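You operate a simulated robot arm through the tools that you are given. There is no shell and no other tool.

You run a simulated robot arm. Do the job below in one go: nothing can be reset, and whatever is moved stays where it is left.

## Task
Put the post's bush and the blue pin in the upper blue drawer.
Fine: draw the bush off the steel post and the pin out of its socket; shut the drawer. Where these are worked on the way, their far stop is far enough and under half their travel is too little: upper blue drawer.
Where things are to end (x, y in the base frame): brass bush within 6 cm of [96, -7]; blue locating pin within 6 cm of [86, 3].

Only the result counts: the job must be done as asked and must still hold three seconds after the hand-in. Knocking over, shifting, dropping, spilling or breaking anything else fails it.

## Robot
A 6-joint arm with a two-finger gripper, fixed in place. Base frame: the origin is at the foot of the arm, x ahead of it, y to its left, z up. Units: cm, rad, N and s.
Its first joint turns from -2.897 to 2.897 rad. Payload 3.43 kg.
The tool frame sits at the grasp point between the pads (the TCP): z along the fingers, y along the line on which they close. The tips reach 2 cm beyond it. Largest opening 19 cm; the body of the gripper starts 24.8 cm behind the TCP.
Orientation is that of the tool frame in the base frame, as [roll, pitch, yaw] about the fixed x, y, z axes, in that order (R = Rz(yaw) Ry(pitch) Rx(roll)). With the fingers straight down and closing along the base's y, the tool's x points along the base's -x, its y along +y and its z along -z.

## Interface
- The arm moves only by the tool apply_moves. Its argument "series" is a list that holds one entry, the list of rows, each a list of 7 numbers: the turn, a rotation vector about the base's x, y, z in units of 5 degrees (1.0 is 5 degrees), then the shift along the base's x, y, z in units of 25 mm (1.0 is 25 mm), then the opening, from 0 (shut) to 1 (fully open). In form: [[[wx, wy, wz, dx, dy, dz, fingers], ...]]. A call has 1 to 20 rows; each row shifts and turns the commanded pose from where the row before left it. A call with a number of a shift or a turn outside -1 to 1 is refused whole. Each row takes 0.2 s and may step no farther than 5 cm and 0.15 rad from the row before; otherwise, or with a gripper value out of range, the whole call is refused. A pose out of reach is approached as far as the arm can. The call stops where the force on the tool passes 90 N (or 10 N more than at its start, if that is more) or the arm is blocked; 0.2 s more then pass. The fingers move at their own pace (about 15.3 cm/s each) and stop on an object; they squeeze with about 25 N. The grip force told is the motor's: it shows also when the fingers shut on nothing. Time passes only in rows, and 0.2 s behind the last, so rows that do not move let the fingers close. The reply holds the time, the measured pose of the TCP, the force on the tool along the base axes, the opening and the grip force, in the units named above and with some noise, with the torque about the TCP (base axes, N m) and any sound that the robot's microphone picked up.
- Cameras (640 x 400 px; columns grow to the right, rows downward): "scene" is fixed at [5.02, -50.14, 143.8]; the picture's right is [0.70, -0.72, 0.00], its down [-0.46, -0.45, -0.77] and it looks along [0.55, 0.54, -0.64] (base axes); focal length 316 px, centre (320, 200). "wrist" rides on the gripper at [7.1, -0.8, -28.8] in the tool frame; the picture's right is [0.12, 0.99, 0.00], its down [-0.96, 0.12, -0.25] and it looks along [-0.25, 0.03, 0.97] (tool axes); focal length 261 px, centre (320, 200). There is no depth. A picture from a camera that has moved, and an enlarged one, comes with that camera's place and axes in the base frame and with its lens.
- capture(camera): a new picture of that camera. No time passes.
- raise_lower(by): slides the trunk up (or, below 0, down) by that many cm; the arm rides with it, the base frame stays. It gives what a move gives, with no picture.
- close_up(camera, box): a new picture of the part [left, top, right, bottom] of that camera's present view, enlarged. No time passes.
- close_job(): hands the job in; it is judged then, once.

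Places have to be worked out from the pictures, the camera data and where the tool is seen. Open the gripper and draw the arm clear of the work before you hand the job in, unless the task says otherwise.

The tools are called after "Call:" by a JSON object that holds its "api" and its "payload". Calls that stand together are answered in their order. apply_moves: Moves the arm, as the interface text tells. Its arguments: {"type":"object","properties":{"series":{"type":"array"}},"required":["series"]} The other tools are called the same way: raise_lower (by) slides the trunk up or down; capture (camera) takes a picture; close_up (camera, box) takes an enlarged picture of a part of a camera's view; close_job () hands the job in.

At the start:

```text
t: 0.0
position: [72.21, -33.31, 113.68]
tcp_rot: [3.14, -0.001, -3.14]
force: [-0.4, 0.7, 0.7]
wrist_torque: [-0.01, -0.05, 0.01]
opening: 18.97
grip_force: 0.0
trunk travel left (down, up): [-27.5, 16.5]
```

scene: 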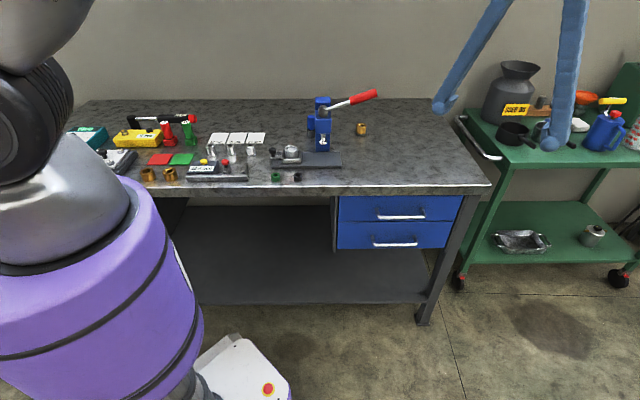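
wrist: 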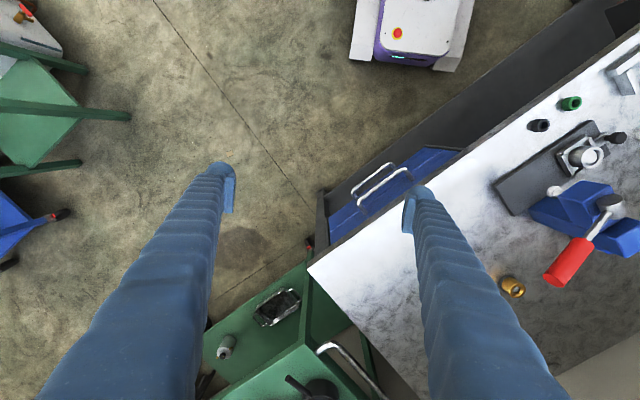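

I start by looking closely at the bench to find the steel post with its bush, the blue pin and the drawers.

Call:
{"api": "close_up", "payload": {"camera": "scene", "box": [60, 80, 220, 180]}}

Call:
{"api": "close_up", "payload": {"camera": "scene", "box": [180, 80, 340, 190]}}

Call:
{"api": "close_up", "payload": {"camera": "scene", "box": [260, 80, 420, 190]}}

Call:
{"api": "close_up", "payload": {"camera": "scene", "box": [320, 160, 500, 270]}}

Call:
{"api": "close_up", "payload": {"camera": "scene", "box": [440, 50, 640, 180]}}

Call:
{"api": "close_up", "payload": {"camera": "wrist", "box": [460, 40, 640, 320]}}

```text
4.00 times, centred on (140, 130) of scene
camera zoom: at [5.02, -50.14, 143.8], right [0.7, -0.72, 0.0], down [-0.46, -0.45, -0.77], along [0.55, 0.54, -0.64], focal length 1266 px, centre (1040, 480)
```

zoom: 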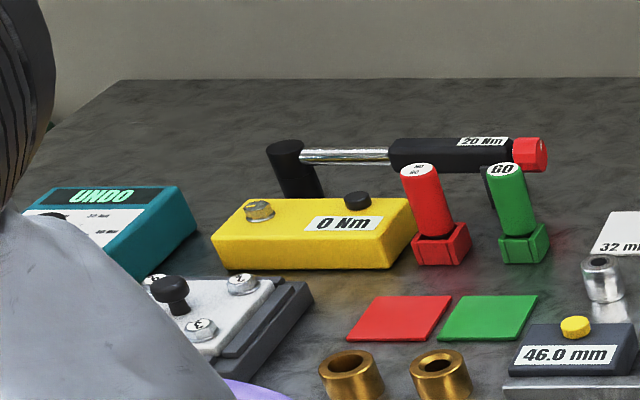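

```text
3.64 times, centred on (260, 135) of scene
camera zoom: at [5.02, -50.14, 143.8], right [0.7, -0.72, 0.0], down [-0.46, -0.45, -0.77], along [0.55, 0.54, -0.64], focal length 1151 px, centre (538, 436)
```

zoom: 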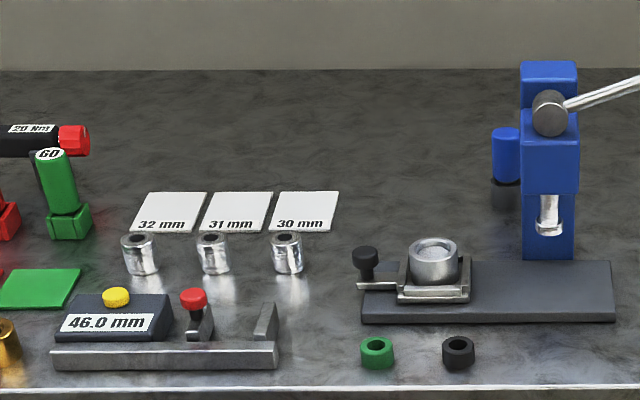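

```text
3.64 times, centred on (340, 135) of scene
camera zoom: at [5.02, -50.14, 143.8], right [0.7, -0.72, 0.0], down [-0.46, -0.45, -0.77], along [0.55, 0.54, -0.64], focal length 1151 px, centre (247, 436)
```

zoom: 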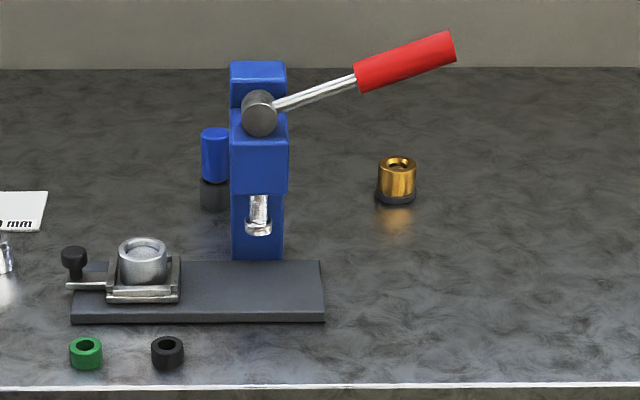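

```text
3.56 times, centred on (410, 215) of scene
camera zoom: at [5.02, -50.14, 143.8], right [0.7, -0.72, 0.0], down [-0.46, -0.45, -0.77], along [0.55, 0.54, -0.64], focal length 1125 px, centre (0, 147)
```

zoom: 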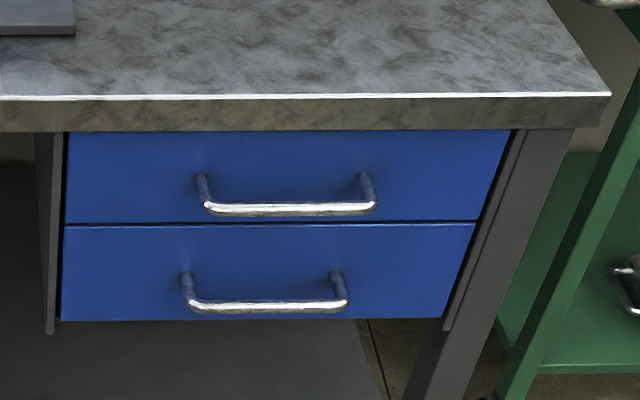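

```text
3.08 times, centred on (540, 115) of scene
camera zoom: at [5.02, -50.14, 143.8], right [0.7, -0.72, 0.0], down [-0.46, -0.45, -0.77], along [0.55, 0.54, -0.64], focal length 974 px, centre (-357, 462)
```

zoom: 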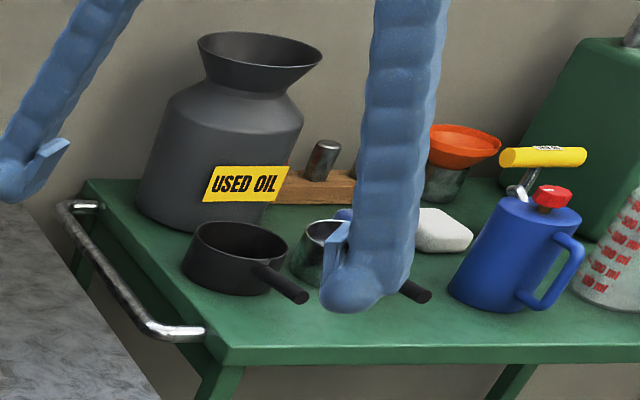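

```text
1.43 times, centred on (550, 180) of wrist
camera zoom: at [65.33, -34.41, 142.37], right [-0.12, 0.99, 0.0], down [0.96, 0.12, 0.25], along [0.24, 0.03, -0.97], focal length 372 px, centre (-9, 229)
```

zoom: 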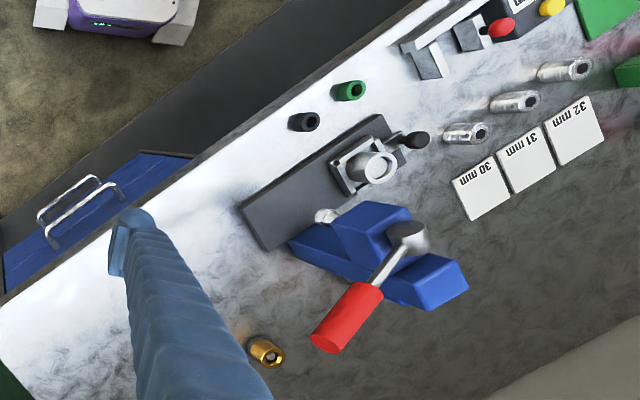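

The brass bush sits on a small dark-footed post right of the press, at about (93, 14, 88). The blue pin is in a dark socket left-behind the press, near (80, 28), and the bench is turned 45° with the upper handle near (77, -16.6, 74). First I open the drawer, so I yaw the tool by -45° and come down a little in free air.

Call:
{"api": "apply_moves", "payload": {"series": [[[0, 0, -1, -0.2, 0.2, -0.4, 0.4], [0, 0, -1, -0.2, 0.2, -0.4, 0.4], [0, 0, -1, -0.2, 0.2, -0.4, 0.4], [0, 0, -1, -0.2, 0.2, -0.4, 0.4], [0, 0, -1, -0.2, 0.2, -0.4, 0.4], [0, 0, -1, -0.2, 0.2, -0.4, 0.4], [0, 0, -1, -0.2, 0.2, -0.4, 0.4], [0, 0, -1, -0.2, 0.2, -0.4, 0.4], [0, 0, -1, -0.2, 0.2, -0.4, 0.4]]]}}

```text
t: 2.0
position: [67.54, -29.03, 104.71]
tcp_rot: [3.141, 0.0, 2.356]
force: [-0.5, -0.5, -0.1]
wrist_torque: [-0.05, 0.0, 0.01]
opening: 7.58
grip_force: 0.0
trunk travel left (down, up): [-27.5, 16.5]
```

The yaw came out as planned. I look again before tilting.

Call:
{"api": "capture", "payload": {"camera": "wrist"}}

Call:
{"api": "capture", "payload": {"camera": "scene"}}

```text
taken
camera wrist: at [62.24, -24.71, 133.38], right [0.62, 0.79, 0.0], down [0.76, -0.6, 0.25], along [0.19, -0.15, -0.97], focal length 261 px, centre (320, 200)
```

wrist: 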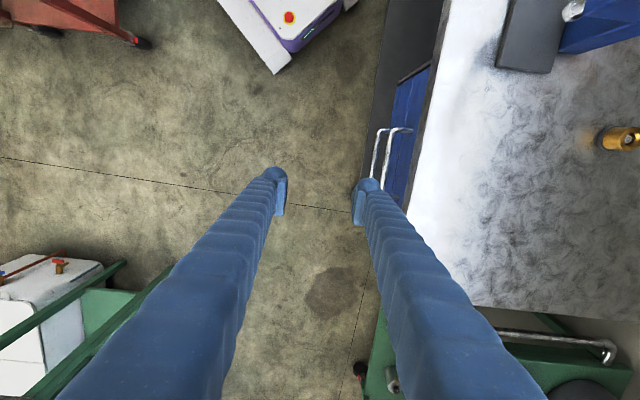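

```text
taken
```

scene: 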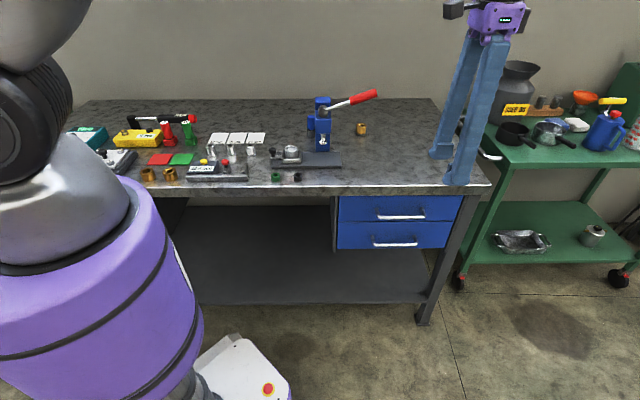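

I zoom in on the handle from the wrist camera to fix its place.

Call:
{"api": "close_up", "payload": {"camera": "wrist", "box": [340, 60, 460, 220]}}

Call:
{"api": "close_up", "payload": {"camera": "wrist", "box": [480, 0, 640, 180]}}

```text
2.50 times, centred on (400, 140) of wrist
camera zoom: at [62.24, -24.71, 133.38], right [0.62, 0.79, 0.0], down [0.76, -0.6, 0.25], along [0.19, -0.15, -0.97], focal length 652 px, centre (120, 350)
```

zoom: 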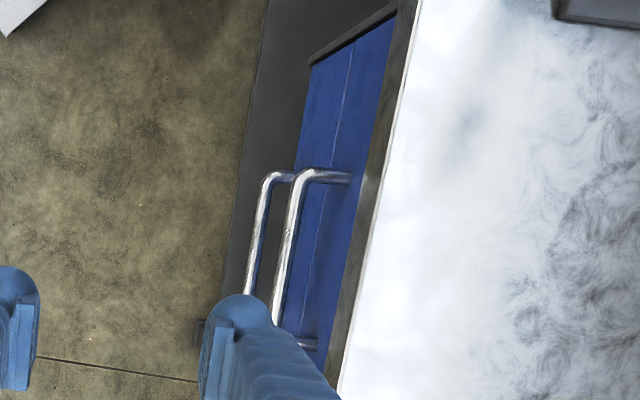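

```text
2.22 times, centred on (560, 90) of wrist
camera zoom: at [62.24, -24.71, 133.38], right [0.62, 0.79, 0.0], down [0.76, -0.6, 0.25], along [0.19, -0.15, -0.97], focal length 579 px, centre (-213, 444)
```

zoom: 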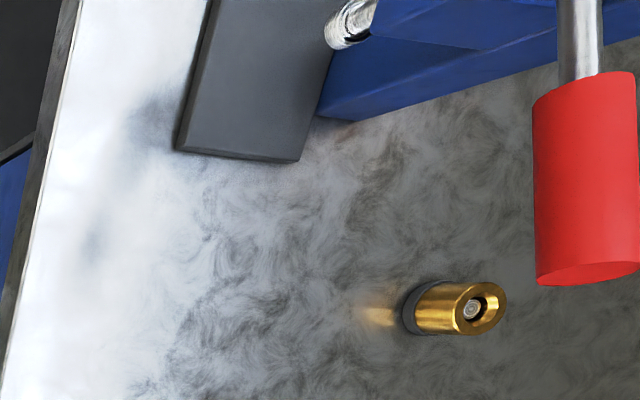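

The handle bar comes out at the same place from both cameras, around (77, -16.6, 74). I tilt the tool 45° toward the bench and go to about 12 cm short of the bar.

Call:
{"api": "apply_moves", "payload": {"series": [[[0.707, -0.707, 0, 0.04, 0.17, -0.83, 0.3], [0.707, -0.707, 0, 0.04, 0.17, -0.83, 0.3], [0.707, -0.707, 0, 0.04, 0.17, -0.83, 0.3], [0.707, -0.707, 0, 0.04, 0.17, -0.83, 0.3], [0.707, -0.707, 0, 0.04, 0.17, -0.83, 0.3], [0.707, -0.707, 0, 0.04, 0.17, -0.83, 0.3], [0.707, -0.707, 0, 0.04, 0.17, -0.83, 0.3], [0.707, -0.707, 0, 0.04, 0.17, -0.83, 0.3], [0.707, -0.707, 0, 0.04, 0.17, -0.83, 0.3]]]}}

Call:
{"api": "capture", "payload": {"camera": "wrist"}}

Call:
{"api": "close_up", "payload": {"camera": "scene", "box": [310, 100, 500, 260]}}

```text
t: 4.0
position: [68.54, -25.28, 86.04]
tcp_rot: [2.358, -0.001, 2.356]
force: [-0.2, -0.1, 0.3]
wrist_torque: [0.0, 0.01, 0.01]
opening: 5.7
grip_force: 0.0
trunk travel left (down, up): [-27.5, 16.5]
```

```text
taken
camera wrist: at [49.04, -35.14, 105.67], right [0.41, 0.58, 0.7], down [0.61, -0.75, 0.26], along [0.67, 0.32, -0.66], focal length 261 px, centre (320, 200)
```

wrist: 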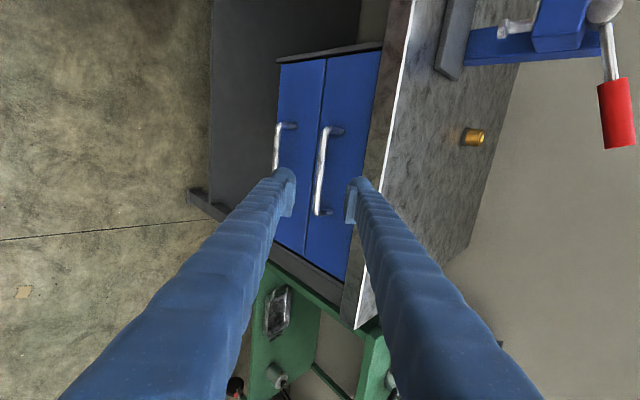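

```text
2.50 times, centred on (405, 180) of scene
camera zoom: at [5.02, -50.14, 143.8], right [0.7, -0.72, 0.0], down [-0.46, -0.45, -0.77], along [0.55, 0.54, -0.64], focal length 791 px, centre (108, 250)
```

zoom: 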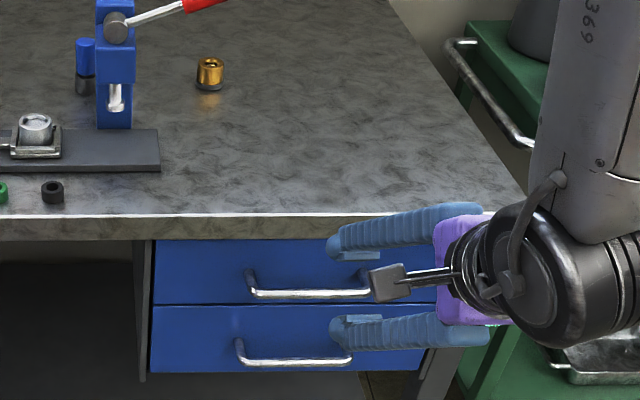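

The bar lies centred between the fingers and the prediction matches the picture (row 171, column 320). I narrow the opening to about 3.2 cm, advance 11.3 cm along the fingers and close on the bar.

Call:
{"api": "apply_moves", "payload": {"series": [[[0, 0, 0, 0, 0, 0, 0.17], [0, 0, 0, 0.38, 0.39, -0.54, 0.17], [0, 0, 0, 0.38, 0.39, -0.54, 0.17], [0, 0, 0, 0.38, 0.39, -0.54, 0.17], [0, 0, 0, 0.38, 0.39, -0.54, 0.17], [0, 0, 0, 0.38, 0.39, -0.54, 0.17], [0, 0, 0, 0.38, 0.39, -0.54, 0.17], [0, 0, 0, 0.38, 0.39, -0.54, 0.17], [0, 0, 0, 0.38, 0.39, -0.54, 0.17], [0, 0, 0, 0, 0, 0, 0.17]]]}}

Call:
{"api": "close_up", "payload": {"camera": "wrist", "box": [240, 120, 400, 240]}}

Call:
{"api": "close_up", "payload": {"camera": "scene", "box": [330, 180, 490, 260]}}

```text
t: 6.2
position: [76.02, -17.43, 75.01]
tcp_rot: [2.358, 0.0, 2.356]
force: [0.6, 0.4, 0.4]
wrist_torque: [0.03, -0.01, 0.02]
opening: 3.21
grip_force: 0.1
trunk travel left (down, up): [-27.5, 16.5]
```

```text
3.33 times, centred on (320, 180) of wrist
camera zoom: at [56.58, -27.25, 94.82], right [0.41, 0.58, 0.7], down [0.61, -0.75, 0.26], along [0.67, 0.32, -0.67], focal length 869 px, centre (320, 267)
```

zoom: 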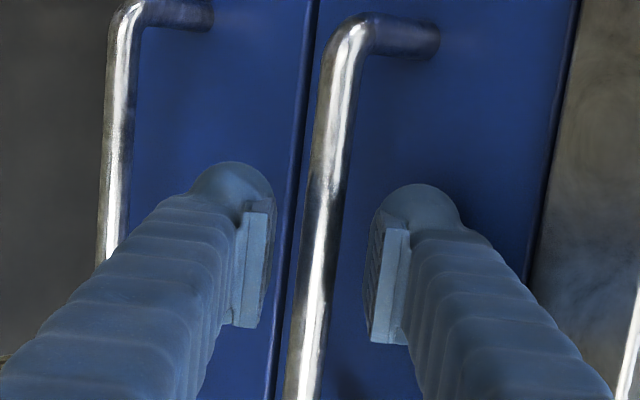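

```text
4.00 times, centred on (410, 220) of scene
camera zoom: at [5.02, -50.14, 143.8], right [0.7, -0.72, 0.0], down [-0.46, -0.45, -0.77], along [0.55, 0.54, -0.64], focal length 1266 px, centre (-40, 120)
```

zoom: 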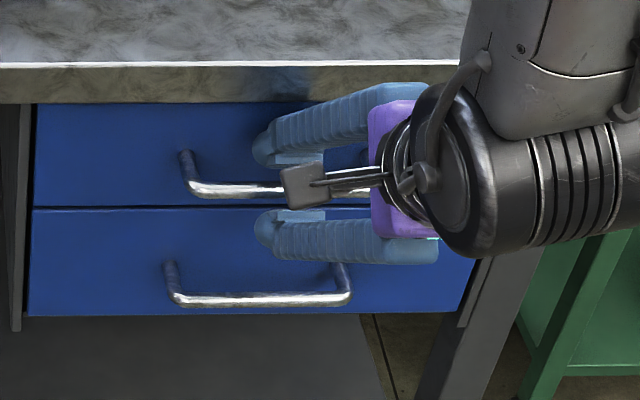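

The bar is between the pads without contact. I advance a further 0.7 cm and close.

Call:
{"api": "apply_moves", "payload": {"series": [[[0, 0, 0, 0.14, 0.14, -0.2, 0.17], [0, 0, 0, 0, 0, 0, 0.0], [0, 0, 0, 0, 0, 0, 0.0], [0, 0, 0, 0, 0, 0, 0.0]]]}}

Call:
{"api": "close_up", "payload": {"camera": "wrist", "box": [240, 120, 400, 240]}}

```text
t: 7.2
position: [76.31, -16.89, 74.59]
tcp_rot: [2.36, -0.002, 2.356]
force: [-5.8, 0.7, -8.9]
wrist_torque: [-0.24, -0.22, 0.12]
opening: 0.98
grip_force: 43.9
trunk travel left (down, up): [-27.5, 16.5]
```

```text
3.33 times, centred on (320, 180) of wrist
camera zoom: at [56.91, -26.92, 94.32], right [0.41, 0.58, 0.7], down [0.62, -0.75, 0.26], along [0.67, 0.33, -0.67], focal length 869 px, centre (320, 267)
```

zoom: 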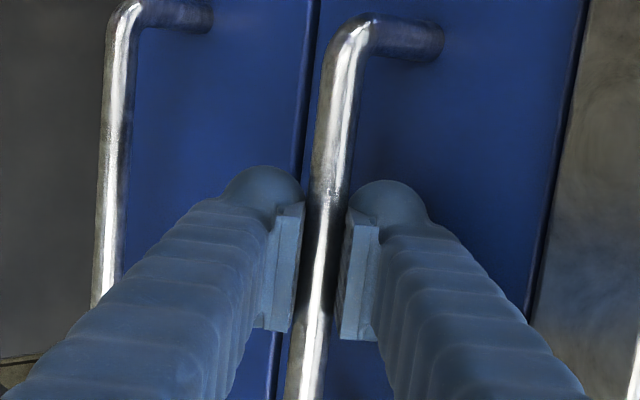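

The bar is held (opening 0.98, 44 N). I pull straight out along (-0.707, -0.707), first about 14 cm.

Call:
{"api": "apply_moves", "payload": {"series": [[[0, 0, 0, -0.2, -0.2, 0, 0.0], [0, 0, 0, -0.3, -0.3, 0, 0.0], [0, 0, 0, -0.4, -0.4, 0, 0.0], [0, 0, 0, -0.4, -0.4, 0, 0.0], [0, 0, 0, -0.4, -0.4, 0, 0.0], [0, 0, 0, -0.4, -0.4, 0, 0.0], [0, 0, 0, -0.4, -0.4, 0, 0.0], [0, 0, 0, -0.4, -0.4, 0, 0.0], [0, 0, 0, -0.4, -0.4, 0, 0.0], [0, 0, 0, -0.4, -0.4, 0, 0.0], [0, 0, 0, -0.3, -0.3, 0, 0.0]]]}}

Call:
{"api": "capture", "payload": {"camera": "scene"}}

```text
t: 9.6
position: [66.37, -27.01, 74.64]
tcp_rot: [2.36, -0.002, 2.355]
force: [-7.2, 5.0, -24.6]
wrist_torque: [-0.1, -0.18, 0.61]
opening: 0.97
grip_force: 43.5
trunk travel left (down, up): [-27.5, 16.5]
```

```text
taken
```

scene: 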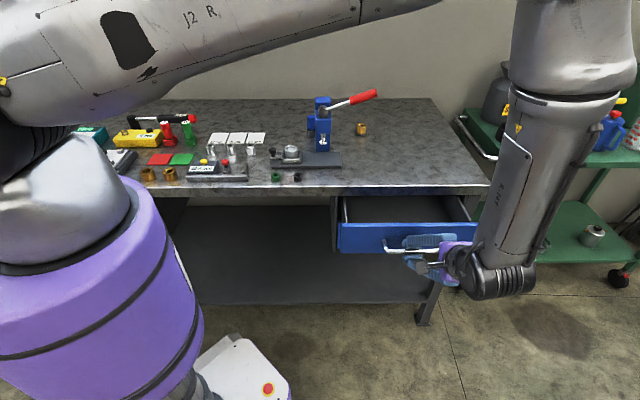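

The drawer slid out about 14 cm with modest force. I go on pulling toward its far stop.

Call:
{"api": "apply_moves", "payload": {"series": [[[0, 0, 0, -0.2, -0.2, 0, 0.0], [0, 0, 0, -0.4, -0.4, 0, 0.0], [0, 0, 0, -0.4, -0.4, 0, 0.0], [0, 0, 0, -0.4, -0.4, 0, 0.0], [0, 0, 0, -0.4, -0.4, 0, 0.0], [0, 0, 0, -0.4, -0.4, 0, 0.0], [0, 0, 0, -0.4, -0.4, 0, 0.0], [0, 0, 0, -0.3, -0.3, 0, 0.0], [0, 0, 0, -0.3, -0.3, 0, 0.0], [0, 0, 0, -0.3, -0.3, 0, 0.0]]]}}

Call:
{"api": "capture", "payload": {"camera": "scene"}}

```text
t: 11.8
position: [57.66, -35.77, 74.62]
tcp_rot: [2.36, -0.001, 2.356]
force: [-15.0, 11.5, -39.5]
wrist_torque: [0.01, -0.09, 0.75]
opening: 0.99
grip_force: 43.8
trunk travel left (down, up): [-27.5, 16.5]
```

```text
taken
```

scene: 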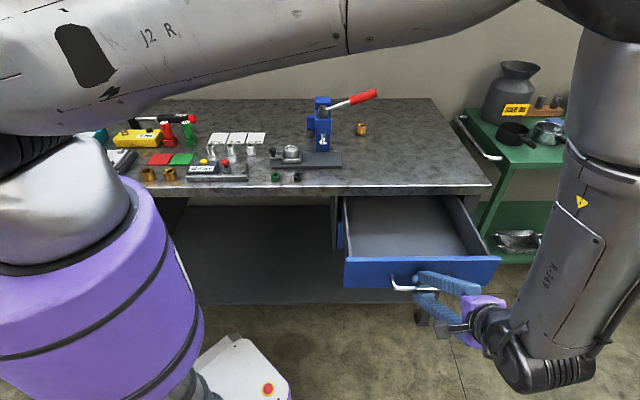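

The drawer is now open 26.5 cm (handle moved by (-18.65, -18.88)), so its floor is well exposed. I release the bar and back out along the fingers.

Call:
{"api": "apply_moves", "payload": {"series": [[[0, 0, 0, 0, 0, -0.06, 0.0], [0, 0, 0, 0, 0, 0, 0.16], [0, 0, 0, 0, 0, 0, 0.16], [0, 0, 0, -0.2, -0.2, 0.28, 0.16], [0, 0, 0, -0.4, -0.4, 0.56, 0.16], [0, 0, 0, -0.4, -0.4, 0.56, 0.16], [0, 0, 0, -0.4, -0.4, 0.56, 0.16], [0, 0, 0, -0.4, -0.4, 0.56, 0.16], [0, 0, 0, -0.4, -0.4, 0.56, 0.16], [0, 0, 0, 0, 0, 0, 0.16]]]}}

Call:
{"api": "capture", "payload": {"camera": "scene"}}

Call:
{"api": "capture", "payload": {"camera": "wrist"}}

```text
t: 14.0
position: [52.16, -41.34, 82.41]
tcp_rot: [2.359, 0.001, 2.355]
force: [0.1, 1.1, -0.1]
wrist_torque: [-0.03, -0.02, -0.02]
opening: 3.04
grip_force: 0.1
trunk travel left (down, up): [-27.5, 16.5]
```

```text
taken
```

scene: 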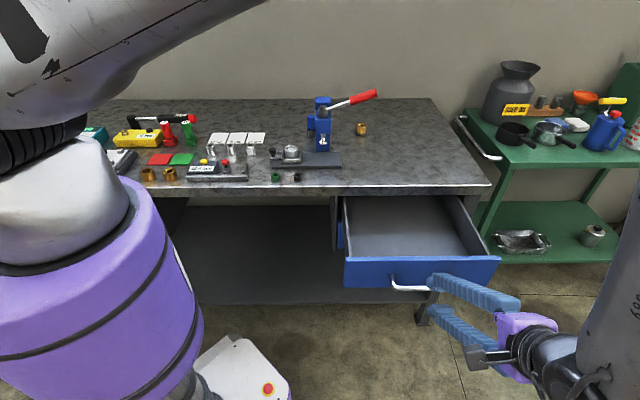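

```text
taken
camera wrist: at [32.58, -51.12, 102.02], right [0.41, 0.58, 0.7], down [0.61, -0.75, 0.26], along [0.67, 0.33, -0.67], focal length 261 px, centre (320, 200)
```

wrist: 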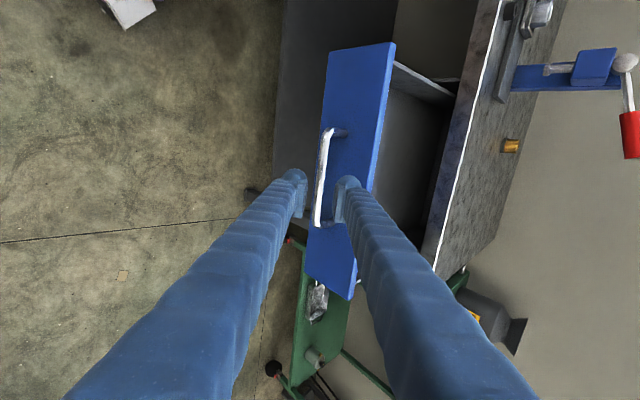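

The drawer stays open and the fingers are free of it. I rise and swing the tool back to vertical.

Call:
{"api": "apply_moves", "payload": {"series": [[[0, 0, 0, -0.2, -0.2, 1, 0.3], [-0.707, 0.707, 0, 0, 0, 1, 0.3], [-0.707, 0.707, 0, 0, 0, 1, 0.3], [-0.707, 0.707, 0, 0, 0, 1, 0.3], [-0.707, 0.707, 0, 0.2, 0.2, 1, 0.3], [-0.707, 0.707, 0, 0.4, 0.2, 1, 0.3], [-0.707, 0.707, 0, 0.6, 0.2, 1, 0.3], [-0.707, 0.707, 0, 0.8, 0.2, 1, 0.3], [-0.707, 0.707, 0, 0.9, 0.3, 1, 0.3], [-0.707, 0.707, 0, 0.9, 0.3, 1, 0.3], [0, 0, 0, 0.9, 0.5, 1, 0.3], [0, 0, 0, 0.9, 0.6, 1, 0.3], [0, 0, 0, 0.9, 0.7, 1, 0.3], [0, 0, 0, 0.9, 0.7, 0.5, 0.3]]]}}

Call:
{"api": "capture", "payload": {"camera": "wrist"}}

Call:
{"api": "capture", "payload": {"camera": "scene"}}

```text
t: 17.0
position: [70.24, -32.09, 115.98]
tcp_rot: [-3.14, -0.002, 2.356]
force: [-0.1, -0.9, 0.6]
wrist_torque: [-0.03, 0.06, -0.02]
opening: 5.71
grip_force: 0.2
trunk travel left (down, up): [-27.5, 16.5]
```

```text
taken
camera wrist: at [64.93, -27.76, 144.66], right [0.62, 0.79, 0.0], down [0.76, -0.6, 0.25], along [0.19, -0.15, -0.97], focal length 261 px, centre (320, 200)
```

wrist: 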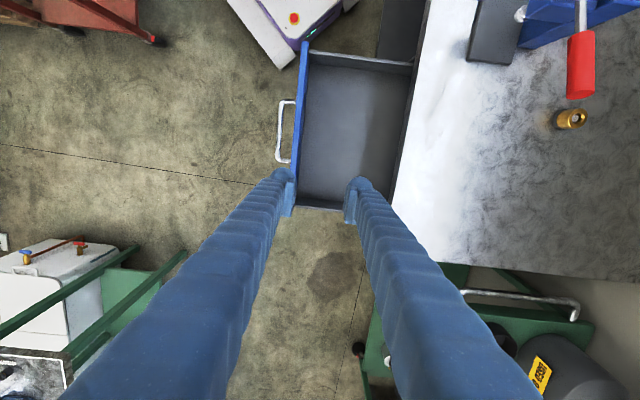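

```text
taken
```

scene: 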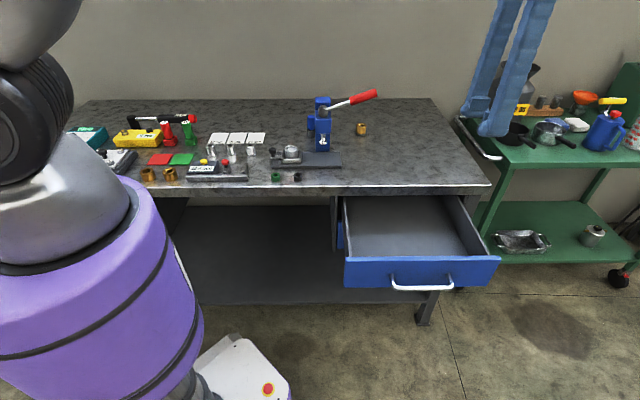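

The drawer floor is clear. I move over toward the bush, staying above and to the right of the red lever grip, and look at the bush from near overhead.

Call:
{"api": "apply_moves", "payload": {"series": [[[0, 0, 0, 0.9, 0.8, 0, 0.36], [0, 0, 0, 0.9, 0.9, 0, 0.36], [0, 0, 0, 0.9, 0.9, 0, 0.36], [0, 0, 0, 0.9, 0.9, 0, 0.36], [0, 0, 0, 0.9, 1, 0, 0.36], [0, 0, 0, 0.9, 1, 0, 0.36], [0, 0, 0, 0.9, 1, 0, 0.36], [0, 0, 0, 0.9, 1, 0, 0.36], [0, 0, 0, 0.8, 1, 0, 0.36], [0, 0, 0, 0.5, 1, 0, 0.36], [0, 0, 0, 0.2, 1, 0, 0.36], [0, 0, 0, 0, 1, 0, 0.36], [0, 0, 0, 0, 1, 0, 0.36], [0, 0, 0, 0, 0.6, 0, 0.36]]]}}

Call:
{"api": "capture", "payload": {"camera": "wrist"}}

Call:
{"api": "capture", "payload": {"camera": "scene"}}

```text
t: 20.0
position: [92.11, 0.89, 116.09]
tcp_rot: [-3.14, 0.0, 2.355]
force: [-0.6, 0.3, -0.1]
wrist_torque: [-0.07, -0.02, 0.0]
opening: 6.83
grip_force: 0.1
trunk travel left (down, up): [-27.5, 16.5]
```

```text
taken
camera wrist: at [86.69, 5.2, 144.7], right [0.62, 0.79, 0.0], down [0.76, -0.6, 0.25], along [0.19, -0.15, -0.97], focal length 261 px, centre (320, 200)
```

wrist: 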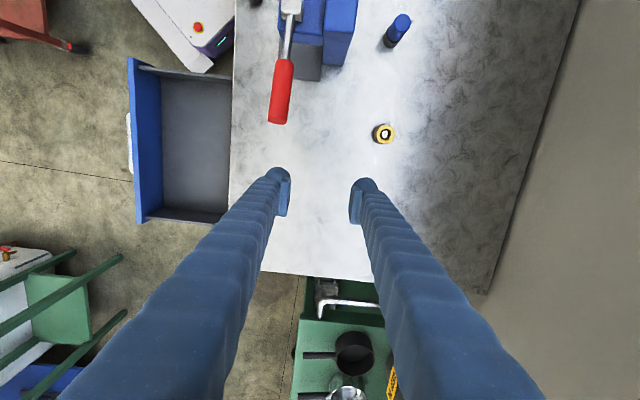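

```text
taken
```

scene: 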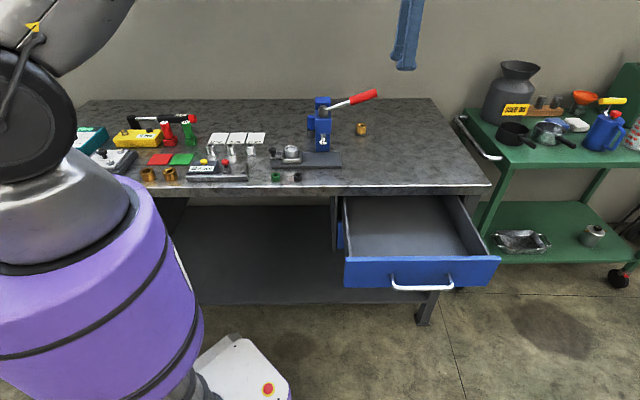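

The wrist camera now shows the bush and, clearly, the blue pin standing left of the press column. I zoom in on both.

Call:
{"api": "close_up", "payload": {"camera": "wrist", "box": [350, 100, 420, 160]}}

Call:
{"api": "close_up", "payload": {"camera": "wrist", "box": [260, 0, 440, 130]}}

Call:
{"api": "close_up", "payload": {"camera": "scene", "box": [295, 85, 385, 145]}}

```text
6.67 times, centred on (385, 130) of wrist
camera zoom: at [86.69, 5.2, 144.7], right [0.62, 0.79, 0.0], down [0.76, -0.6, 0.25], along [0.19, -0.15, -0.97], focal length 1738 px, centre (-113, 667)
```

zoom: 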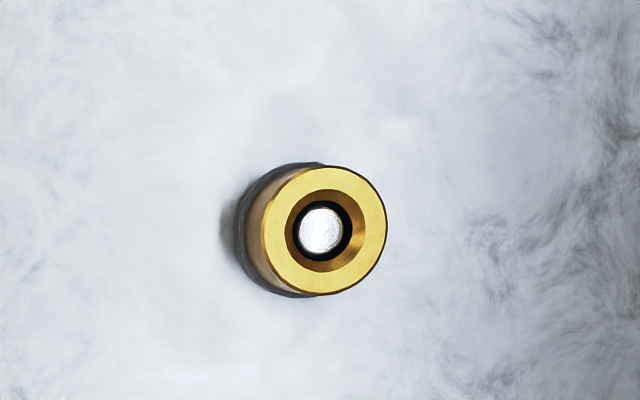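

```text
3.08 times, centred on (350, 65) of wrist
camera zoom: at [86.69, 5.2, 144.7], right [0.62, 0.79, 0.0], down [0.76, -0.6, 0.25], along [0.19, -0.15, -0.97], focal length 802 px, centre (228, 615)
```

zoom: 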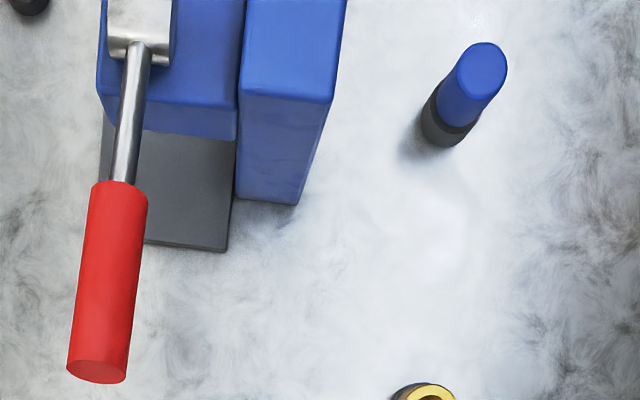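

```text
6.67 times, centred on (340, 115) of scene
camera zoom: at [5.02, -50.14, 143.8], right [0.7, -0.72, 0.0], down [-0.46, -0.45, -0.77], along [0.55, 0.54, -0.64], focal length 2110 px, centre (187, 767)
```

zoom: 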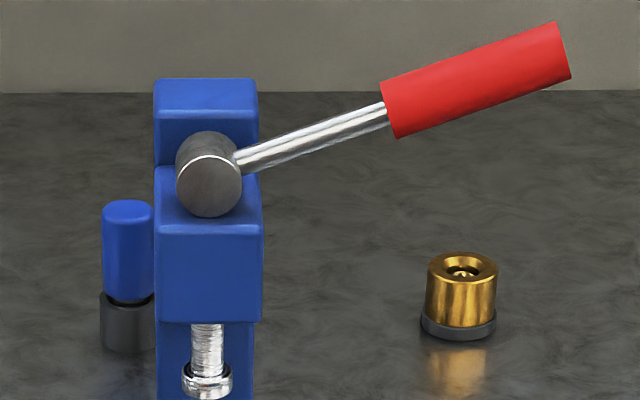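

Triangulated from both views, the bush top is at (95.1, 16.0, 89.0), about 3.9 cm wide and 3 cm tall on a 1 cm foot. The pin top is at (80.8, 28.6, 93.0). I move over the bush and part-way down.

Call:
{"api": "apply_moves", "payload": {"series": [[[0, 0, 0, 0.2, 0.9, 0, 0.36], [0, 0, 0, 0.2, 0.9, 0, 0.36], [0, 0, 0, 0.2, 0.9, 0, 0.36], [0, 0, 0, 0.2, 0.9, 0, 0.36], [0, 0, 0, 0.2, 0.9, 0, 0.36], [0, 0, 0, 0.1, 0.9, 0, 0.36], [0, 0, 0, 0.1, 0.64, 0, 0.36], [0, 0, 0, 0, 0, -0.9, 0.36], [0, 0, 0, 0, 0, -0.9, 0.36], [0, 0, 0, 0, 0, -0.9, 0.36], [0, 0, 0, 0, 0, -0.9, 0.36], [0, 0, 0, 0, 0, -0.9, 0.36], [0, 0, 0, 0, 0, -0.9, 0.36], [0, 0, 0, 0, 0, -0.9, 0.36], [0, 0, 0, 0, 0, -0.6, 0.36]]]}}

Call:
{"api": "capture", "payload": {"camera": "wrist"}}

Call:
{"api": "capture", "payload": {"camera": "scene"}}

```text
t: 23.2
position: [95.01, 15.87, 98.7]
tcp_rot: [3.14, 0.0, 2.359]
force: [-0.2, -0.1, 0.3]
wrist_torque: [-0.02, 0.02, 0.0]
opening: 6.81
grip_force: 0.1
trunk travel left (down, up): [-27.5, 16.5]
```

```text
taken
camera wrist: at [89.71, 20.13, 127.32], right [0.62, 0.79, 0.0], down [0.76, -0.6, 0.25], along [0.19, -0.15, -0.97], focal length 261 px, centre (320, 200)
```

wrist: 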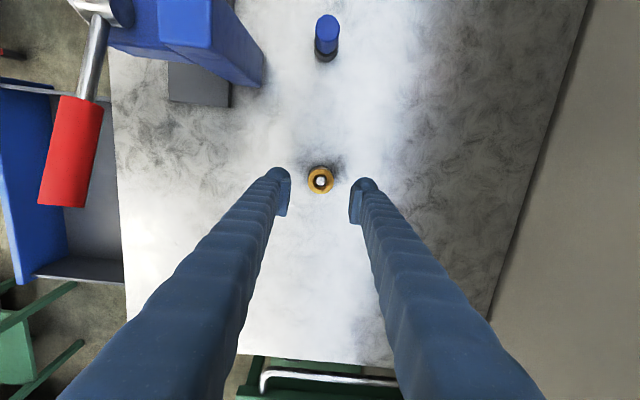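

```text
taken
```

scene: 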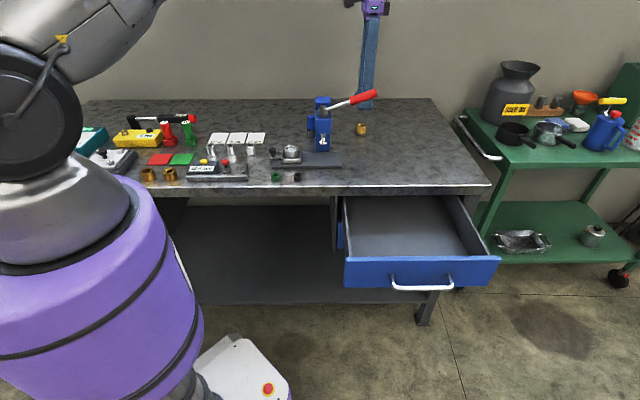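

The bush sits exactly on the tool axis in the picture (320, 181 against 320, 182 expected). I descend to z ≈ 88.3 and close.

Call:
{"api": "apply_moves", "payload": {"series": [[[0, 0, 0, 0, 0, -0.8, 0.36], [0, 0, 0, 0, 0, -0.8, 0.36], [0, 0, 0, 0, 0, -0.8, 0.36], [0, 0, 0, 0, 0, -0.8, 0.36], [0, 0, 0, 0, 0, -0.5, 0.36], [0, 0, 0, 0, 0, -0.4, 0.36], [0, 0, 0, 0, 0, 0, 0.36]]]}}

Call:
{"api": "close_up", "payload": {"camera": "scene", "box": [320, 90, 400, 150]}}

Call:
{"api": "close_up", "payload": {"camera": "wrist", "box": [240, 140, 400, 240]}}

```text
t: 24.8
position: [94.87, 15.83, 88.56]
tcp_rot: [3.14, 0.0, 2.358]
force: [0.3, -0.9, -1.2]
wrist_torque: [-0.02, 0.0, 0.0]
opening: 6.82
grip_force: 0.0
trunk travel left (down, up): [-27.5, 16.5]
```

```text
6.67 times, centred on (360, 120) of scene
camera zoom: at [5.02, -50.14, 143.8], right [0.7, -0.72, 0.0], down [-0.46, -0.45, -0.77], along [0.55, 0.54, -0.64], focal length 2110 px, centre (53, 733)
```

zoom: 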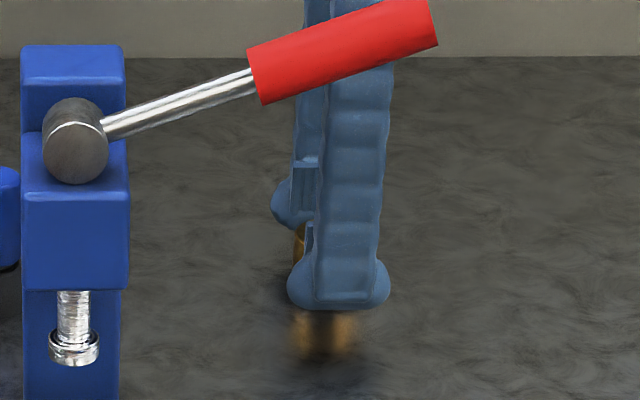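

```text
4.00 times, centred on (320, 190) of wrist
camera zoom: at [89.63, 20.17, 117.17], right [0.62, 0.79, 0.0], down [0.76, -0.6, 0.25], along [0.19, -0.15, -0.97], focal length 1043 px, centre (320, 240)
```

zoom: 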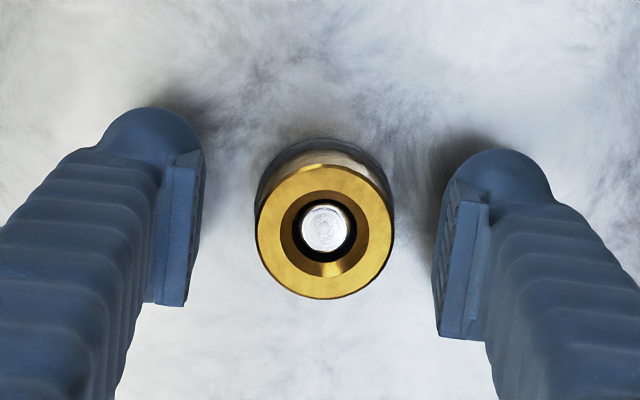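

The bush is centred between the pads. I close on it.

Call:
{"api": "apply_moves", "payload": {"series": [[[0, 0, 0, 0, 0, 0, 0.0], [0, 0, 0, 0, 0, 0, 0.0], [0, 0, 0, 0, 0, 0, 0.0], [0, 0, 0, 0, 0, 0, 0.0]]]}}

```text
t: 25.8
position: [95.04, 15.88, 88.63]
tcp_rot: [-3.141, -0.001, 2.354]
force: [1.8, 0.1, 0.3]
wrist_torque: [0.01, 0.03, 0.04]
opening: 3.59
grip_force: 24.7
trunk travel left (down, up): [-27.5, 16.5]
```

The bush is gripped (3.59 cm, 25 N) with hardly any side force. I draw it straight up slowly.

Call:
{"api": "apply_moves", "payload": {"series": [[[0, 0, 0, 0, 0, 0.2, 0.0], [0, 0, 0, 0, 0, 0.3, 0.0], [0, 0, 0, 0, 0, 0.4, 0.0], [0, 0, 0, 0, 0, 0.4, 0.0], [0, 0, 0, 0, 0, 0.5, 0.0], [0, 0, 0, 0, 0, 0.6, 0.0], [0, 0, 0, 0, 0, 0.6, 0.0], [0, 0, 0, 0, 0, 0.6, 0.0]]]}}

Call:
{"api": "close_up", "payload": {"camera": "scene", "box": [320, 70, 400, 150]}}

Call:
{"api": "close_up", "payload": {"camera": "wrist", "box": [240, 140, 400, 240]}}

```text
t: 27.6
position: [94.92, 15.88, 97.56]
tcp_rot: [-3.141, -0.003, 2.357]
force: [-0.2, 0.1, -2.4]
wrist_torque: [0.0, -0.01, 0.01]
opening: 3.6
grip_force: 25.2
trunk travel left (down, up): [-27.5, 16.5]
```

```text
5.00 times, centred on (360, 110) of scene
camera zoom: at [5.02, -50.14, 143.8], right [0.7, -0.72, 0.0], down [-0.46, -0.45, -0.77], along [0.55, 0.54, -0.64], focal length 1583 px, centre (120, 650)
```

zoom: 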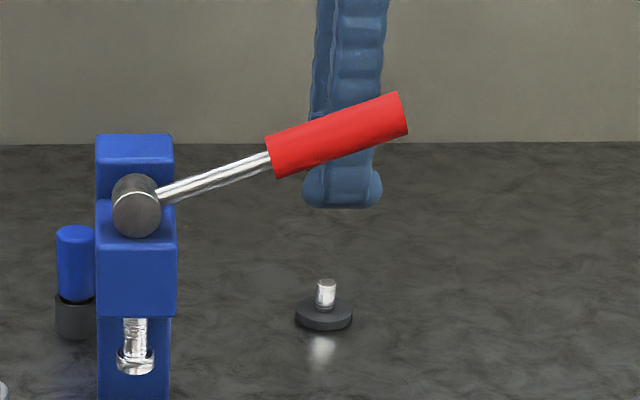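

```text
4.00 times, centred on (320, 190) of wrist
camera zoom: at [89.62, 20.16, 126.21], right [0.62, 0.79, 0.0], down [0.76, -0.6, 0.25], along [0.19, -0.15, -0.97], focal length 1043 px, centre (320, 240)
```

zoom: 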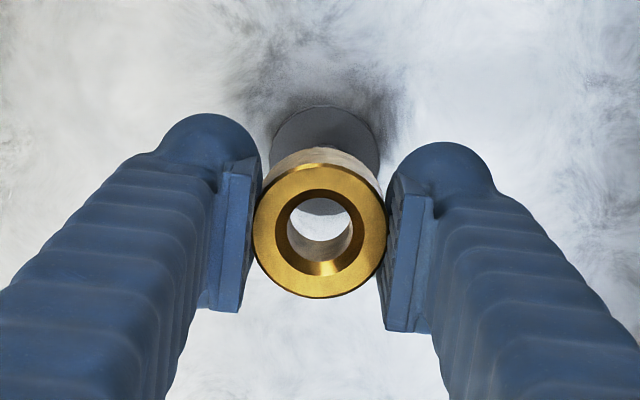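

The bush is off the post and in the grip. I carry it right past the lever (x ≈ 95), then back over the open drawer.

Call:
{"api": "apply_moves", "payload": {"series": [[[0, 0, 0, 0, 0, 0.9, 0.0], [0, 0, 0, 0, -0.3, 0.9, 0.0], [0, 0, 0, 0, -0.6, 0.9, 0.0], [0, 0, 0, 0, -0.9, 0, 0.0], [0, 0, 0, 0, -0.9, 0, 0.0], [0, 0, 0, 0, -0.9, 0, 0.0], [0, 0, 0, 0, -0.9, 0, 0.0], [0, 0, 0, 0, -0.9, 0, 0.0], [0, 0, 0, 0, -0.9, 0, 0.0], [0, 0, 0, 0, -0.9, 0, 0.0], [0, 0, 0, 0, -0.9, 0, 0.0], [0, 0, 0, -0.4, -0.9, 0, 0.0], [0, 0, 0, -0.9, -0.9, 0, 0.0], [0, 0, 0, -0.9, -0.9, 0, 0.0], [0, 0, 0, -0.9, -0.9, 0, 0.0], [0, 0, 0, -0.9, -0.9, 0, 0.0], [0, 0, 0, -0.9, -0.9, 0, 0.0], [0, 0, 0, -0.9, -0.9, 0, 0.0], [0, 0, 0, -0.6, -0.9, 0, 0.0], [0, 0, 0, -0.5, -0.5, 0, 0.0]]]}}

Call:
{"api": "capture", "payload": {"camera": "wrist"}}

Call:
{"api": "capture", "payload": {"camera": "scene"}}

```text
t: 31.8
position: [77.66, -23.68, 104.46]
tcp_rot: [-3.141, 0.0, 2.357]
force: [-0.1, 0.0, -2.0]
wrist_torque: [0.02, 0.0, -0.01]
opening: 3.56
grip_force: 25.1
trunk travel left (down, up): [-27.5, 16.5]
```

```text
taken
camera wrist: at [72.34, -19.37, 132.98], right [0.62, 0.79, 0.0], down [0.76, -0.6, 0.25], along [0.19, -0.15, -0.97], focal length 261 px, centre (320, 200)
```

wrist: 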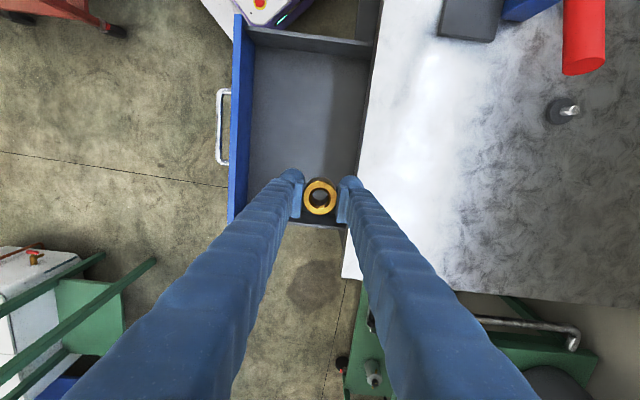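

```text
taken
```

scene: 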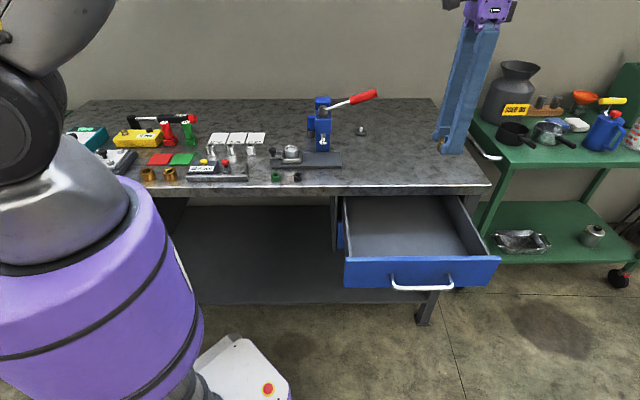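

The bush is over the drawer. I shift the last 2 cm to the drop spot (77.35, -25.9) and lower until the bush is just above the drawer floor.

Call:
{"api": "apply_moves", "payload": {"series": [[[0, 0, 0, -0.12, -0.88, -0.3, 0.0], [0, 0, 0, 0, 0, -0.9, 0.0], [0, 0, 0, 0, 0, -0.9, 0.0], [0, 0, 0, 0, 0, -0.9, 0.0], [0, 0, 0, 0, 0, -0.9, 0.0], [0, 0, 0, 0, 0, -0.9, 0.0], [0, 0, 0, 0, 0, -0.9, 0.0], [0, 0, 0, 0, 0, -0.9, 0.0], [0, 0, 0, 0, 0, -0.9, 0.0], [0, 0, 0, 0, 0, -0.9, 0.0], [0, 0, 0, 0, 0, -0.9, 0.0], [0, 0, 0, 0, 0, -0.9, 0.0], [0, 0, 0, 0, 0, -0.9, 0.0], [0, 0, 0, 0, 0, -0.4, 0.0], [0, 0, 0, 0, 0, 0, 0.0]]]}}

Call:
{"api": "capture", "payload": {"camera": "scene"}}

Call:
{"api": "capture", "payload": {"camera": "wrist"}}

```text
t: 35.0
position: [77.29, -25.81, 75.48]
tcp_rot: [-3.141, -0.001, 2.356]
force: [0.2, 0.1, -1.6]
wrist_torque: [0.01, -0.01, 0.02]
opening: 3.57
grip_force: 25.1
trunk travel left (down, up): [-27.5, 16.5]
```

```text
taken
```

scene: 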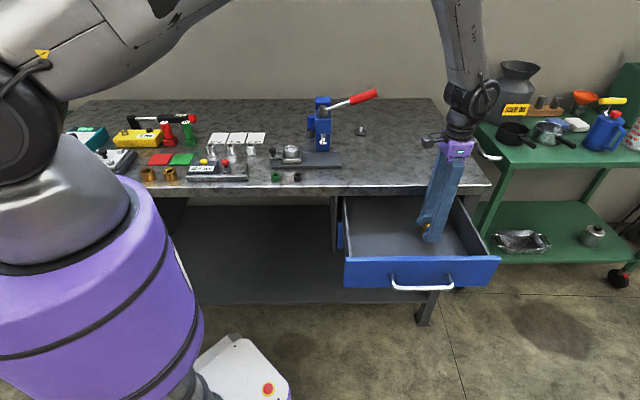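

```text
taken
camera wrist: at [72.08, -21.54, 104.17], right [0.62, 0.79, 0.0], down [0.76, -0.6, 0.25], along [0.19, -0.15, -0.97], focal length 261 px, centre (320, 200)
```

wrist: 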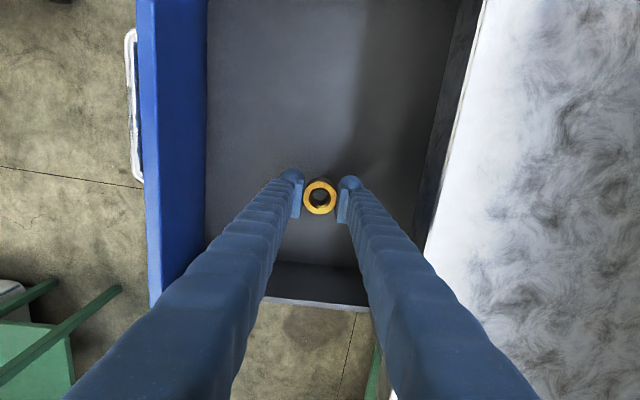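

There is plenty of room around the bush. I go down in small steps watching for contact.

Call:
{"api": "apply_moves", "payload": {"series": [[[0, 0, 0, 0, 0, -0.2, 0.0], [0, 0, 0, 0, 0, -0.2, 0.0], [0, 0, 0, 0, 0, -0.1, 0.0]]]}}

Call:
{"api": "close_up", "payload": {"camera": "scene", "box": [390, 190, 470, 260]}}

```text
t: 35.8
position: [77.44, -25.96, 74.33]
tcp_rot: [-3.141, 0.0, 2.357]
force: [0.3, -0.1, -2.0]
wrist_torque: [0.0, -0.01, 0.0]
opening: 3.59
grip_force: 25.3
trunk travel left (down, up): [-27.5, 16.5]
```

```text
5.71 times, centred on (430, 225) of scene
camera zoom: at [5.02, -50.14, 143.8], right [0.7, -0.72, 0.0], down [-0.46, -0.45, -0.77], along [0.55, 0.54, -0.64], focal length 1809 px, centre (-309, 57)
```

zoom: 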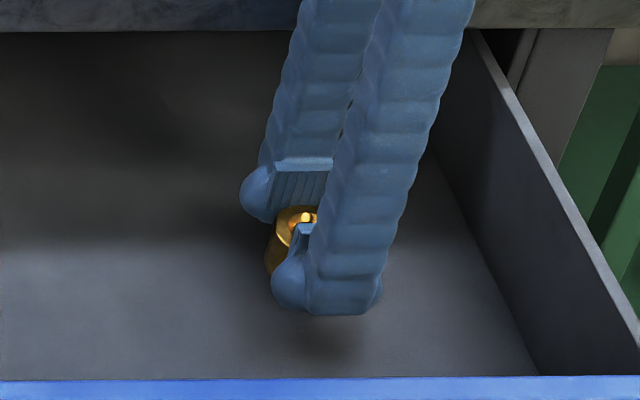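

Not touching yet; I keep lowering gently.

Call:
{"api": "apply_moves", "payload": {"series": [[[0, 0, 0, 0, 0, -0.1, 0.0], [0, 0, 0, 0, 0, -0.1, 0.0], [0, 0, 0, 0, 0, -0.1, 0.0]]]}}

Call:
{"api": "close_up", "payload": {"camera": "scene", "box": [390, 190, 470, 260]}}

```text
t: 36.6
position: [77.32, -25.87, 73.44]
tcp_rot: [-3.139, -0.003, 2.356]
force: [-0.9, 0.3, -1.7]
wrist_torque: [-0.01, -0.04, -0.05]
opening: 3.56
grip_force: 25.2
trunk travel left (down, up): [-27.5, 16.5]
```

```text
5.71 times, centred on (430, 225) of scene
camera zoom: at [5.02, -50.14, 143.8], right [0.7, -0.72, 0.0], down [-0.46, -0.45, -0.77], along [0.55, 0.54, -0.64], focal length 1809 px, centre (-309, 57)
```

zoom: 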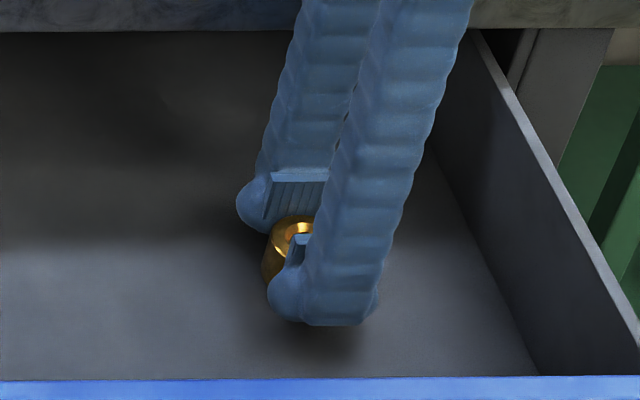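

Still no contact force. I lower a little more.

Call:
{"api": "apply_moves", "payload": {"series": [[[0, 0, 0, 0, 0, -0.1, 0.0], [0, 0, 0, 0, 0, -0.1, 0.0], [0, 0, 0, 0, 0, -0.1, 0.0]]]}}

Call:
{"api": "close_up", "payload": {"camera": "scene", "box": [390, 190, 470, 260]}}

```text
t: 37.4
position: [77.46, -25.98, 73.18]
tcp_rot: [-3.141, 0.002, 2.357]
force: [-3.3, 0.9, 22.9]
wrist_torque: [0.0, 0.03, -0.02]
opening: 3.56
grip_force: 24.6
trunk travel left (down, up): [-27.5, 16.5]
```

```text
5.71 times, centred on (430, 225) of scene
camera zoom: at [5.02, -50.14, 143.8], right [0.7, -0.72, 0.0], down [-0.46, -0.45, -0.77], along [0.55, 0.54, -0.64], focal length 1809 px, centre (-309, 57)
```

zoom: 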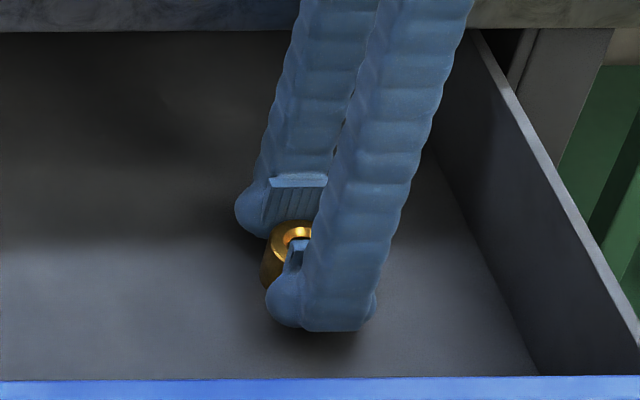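

Contact is felt (23 N up): the bush stands on the floor, at about z 70.6. I ease up 2 mm, open, and lift away.

Call:
{"api": "apply_moves", "payload": {"series": [[[0, 0, 0, 0, 0, 0.14, 0.0], [0, 0, 0, 0, 0, 0, 0.24], [0, 0, 0, 0, 0, 0, 0.3], [0, 0, 0, 0, 0, 0, 0.3], [0, 0, 0, 0, 0, 0.4, 0.3], [0, 0, 0, 0, 0, 0.8, 0.3], [0, 0, 0, 0, 0, 0.9, 0.3], [0, 0, 0, 0, 0, 0.9, 0.3], [0, 0, 0, 0, 0, 0.9, 0.3], [0, 0, 0, 0, 0, 0.9, 0.3]]]}}

Call:
{"api": "capture", "payload": {"camera": "wrist"}}

Call:
{"api": "close_up", "payload": {"camera": "scene", "box": [330, 170, 510, 300]}}

```text
t: 39.6
position: [77.35, -25.9, 85.1]
tcp_rot: [-3.14, 0.001, 2.356]
force: [1.1, -0.4, 0.2]
wrist_torque: [-0.01, -0.04, -0.01]
opening: 5.69
grip_force: 0.0
trunk travel left (down, up): [-27.5, 16.5]
```

```text
taken
camera wrist: at [72.04, -21.58, 113.8], right [0.62, 0.79, 0.0], down [0.76, -0.6, 0.25], along [0.19, -0.15, -0.97], focal length 261 px, centre (320, 200)
```

wrist: 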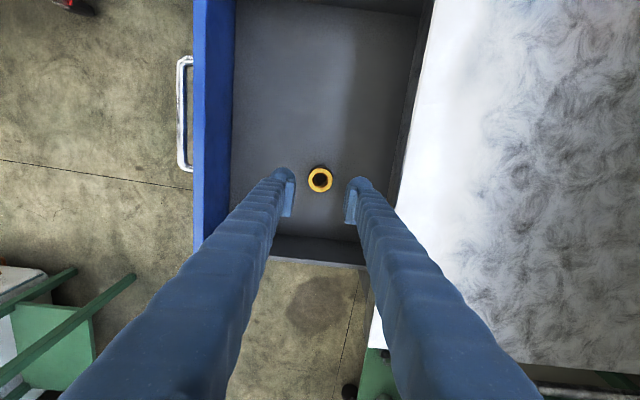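

```text
3.08 times, centred on (420, 235) of scene
camera zoom: at [5.02, -50.14, 143.8], right [0.7, -0.72, 0.0], down [-0.46, -0.45, -0.77], along [0.55, 0.54, -0.64], focal length 974 px, centre (12, 92)
```

zoom: 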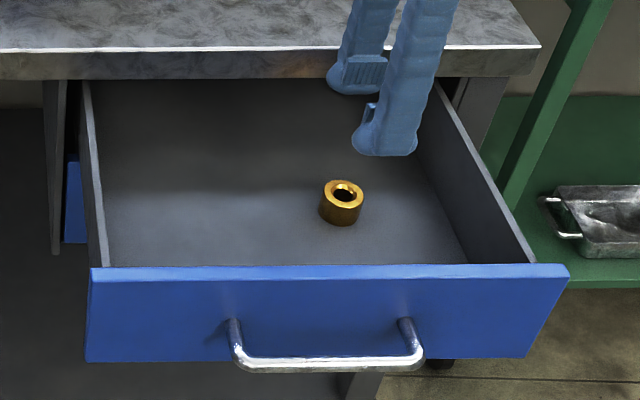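

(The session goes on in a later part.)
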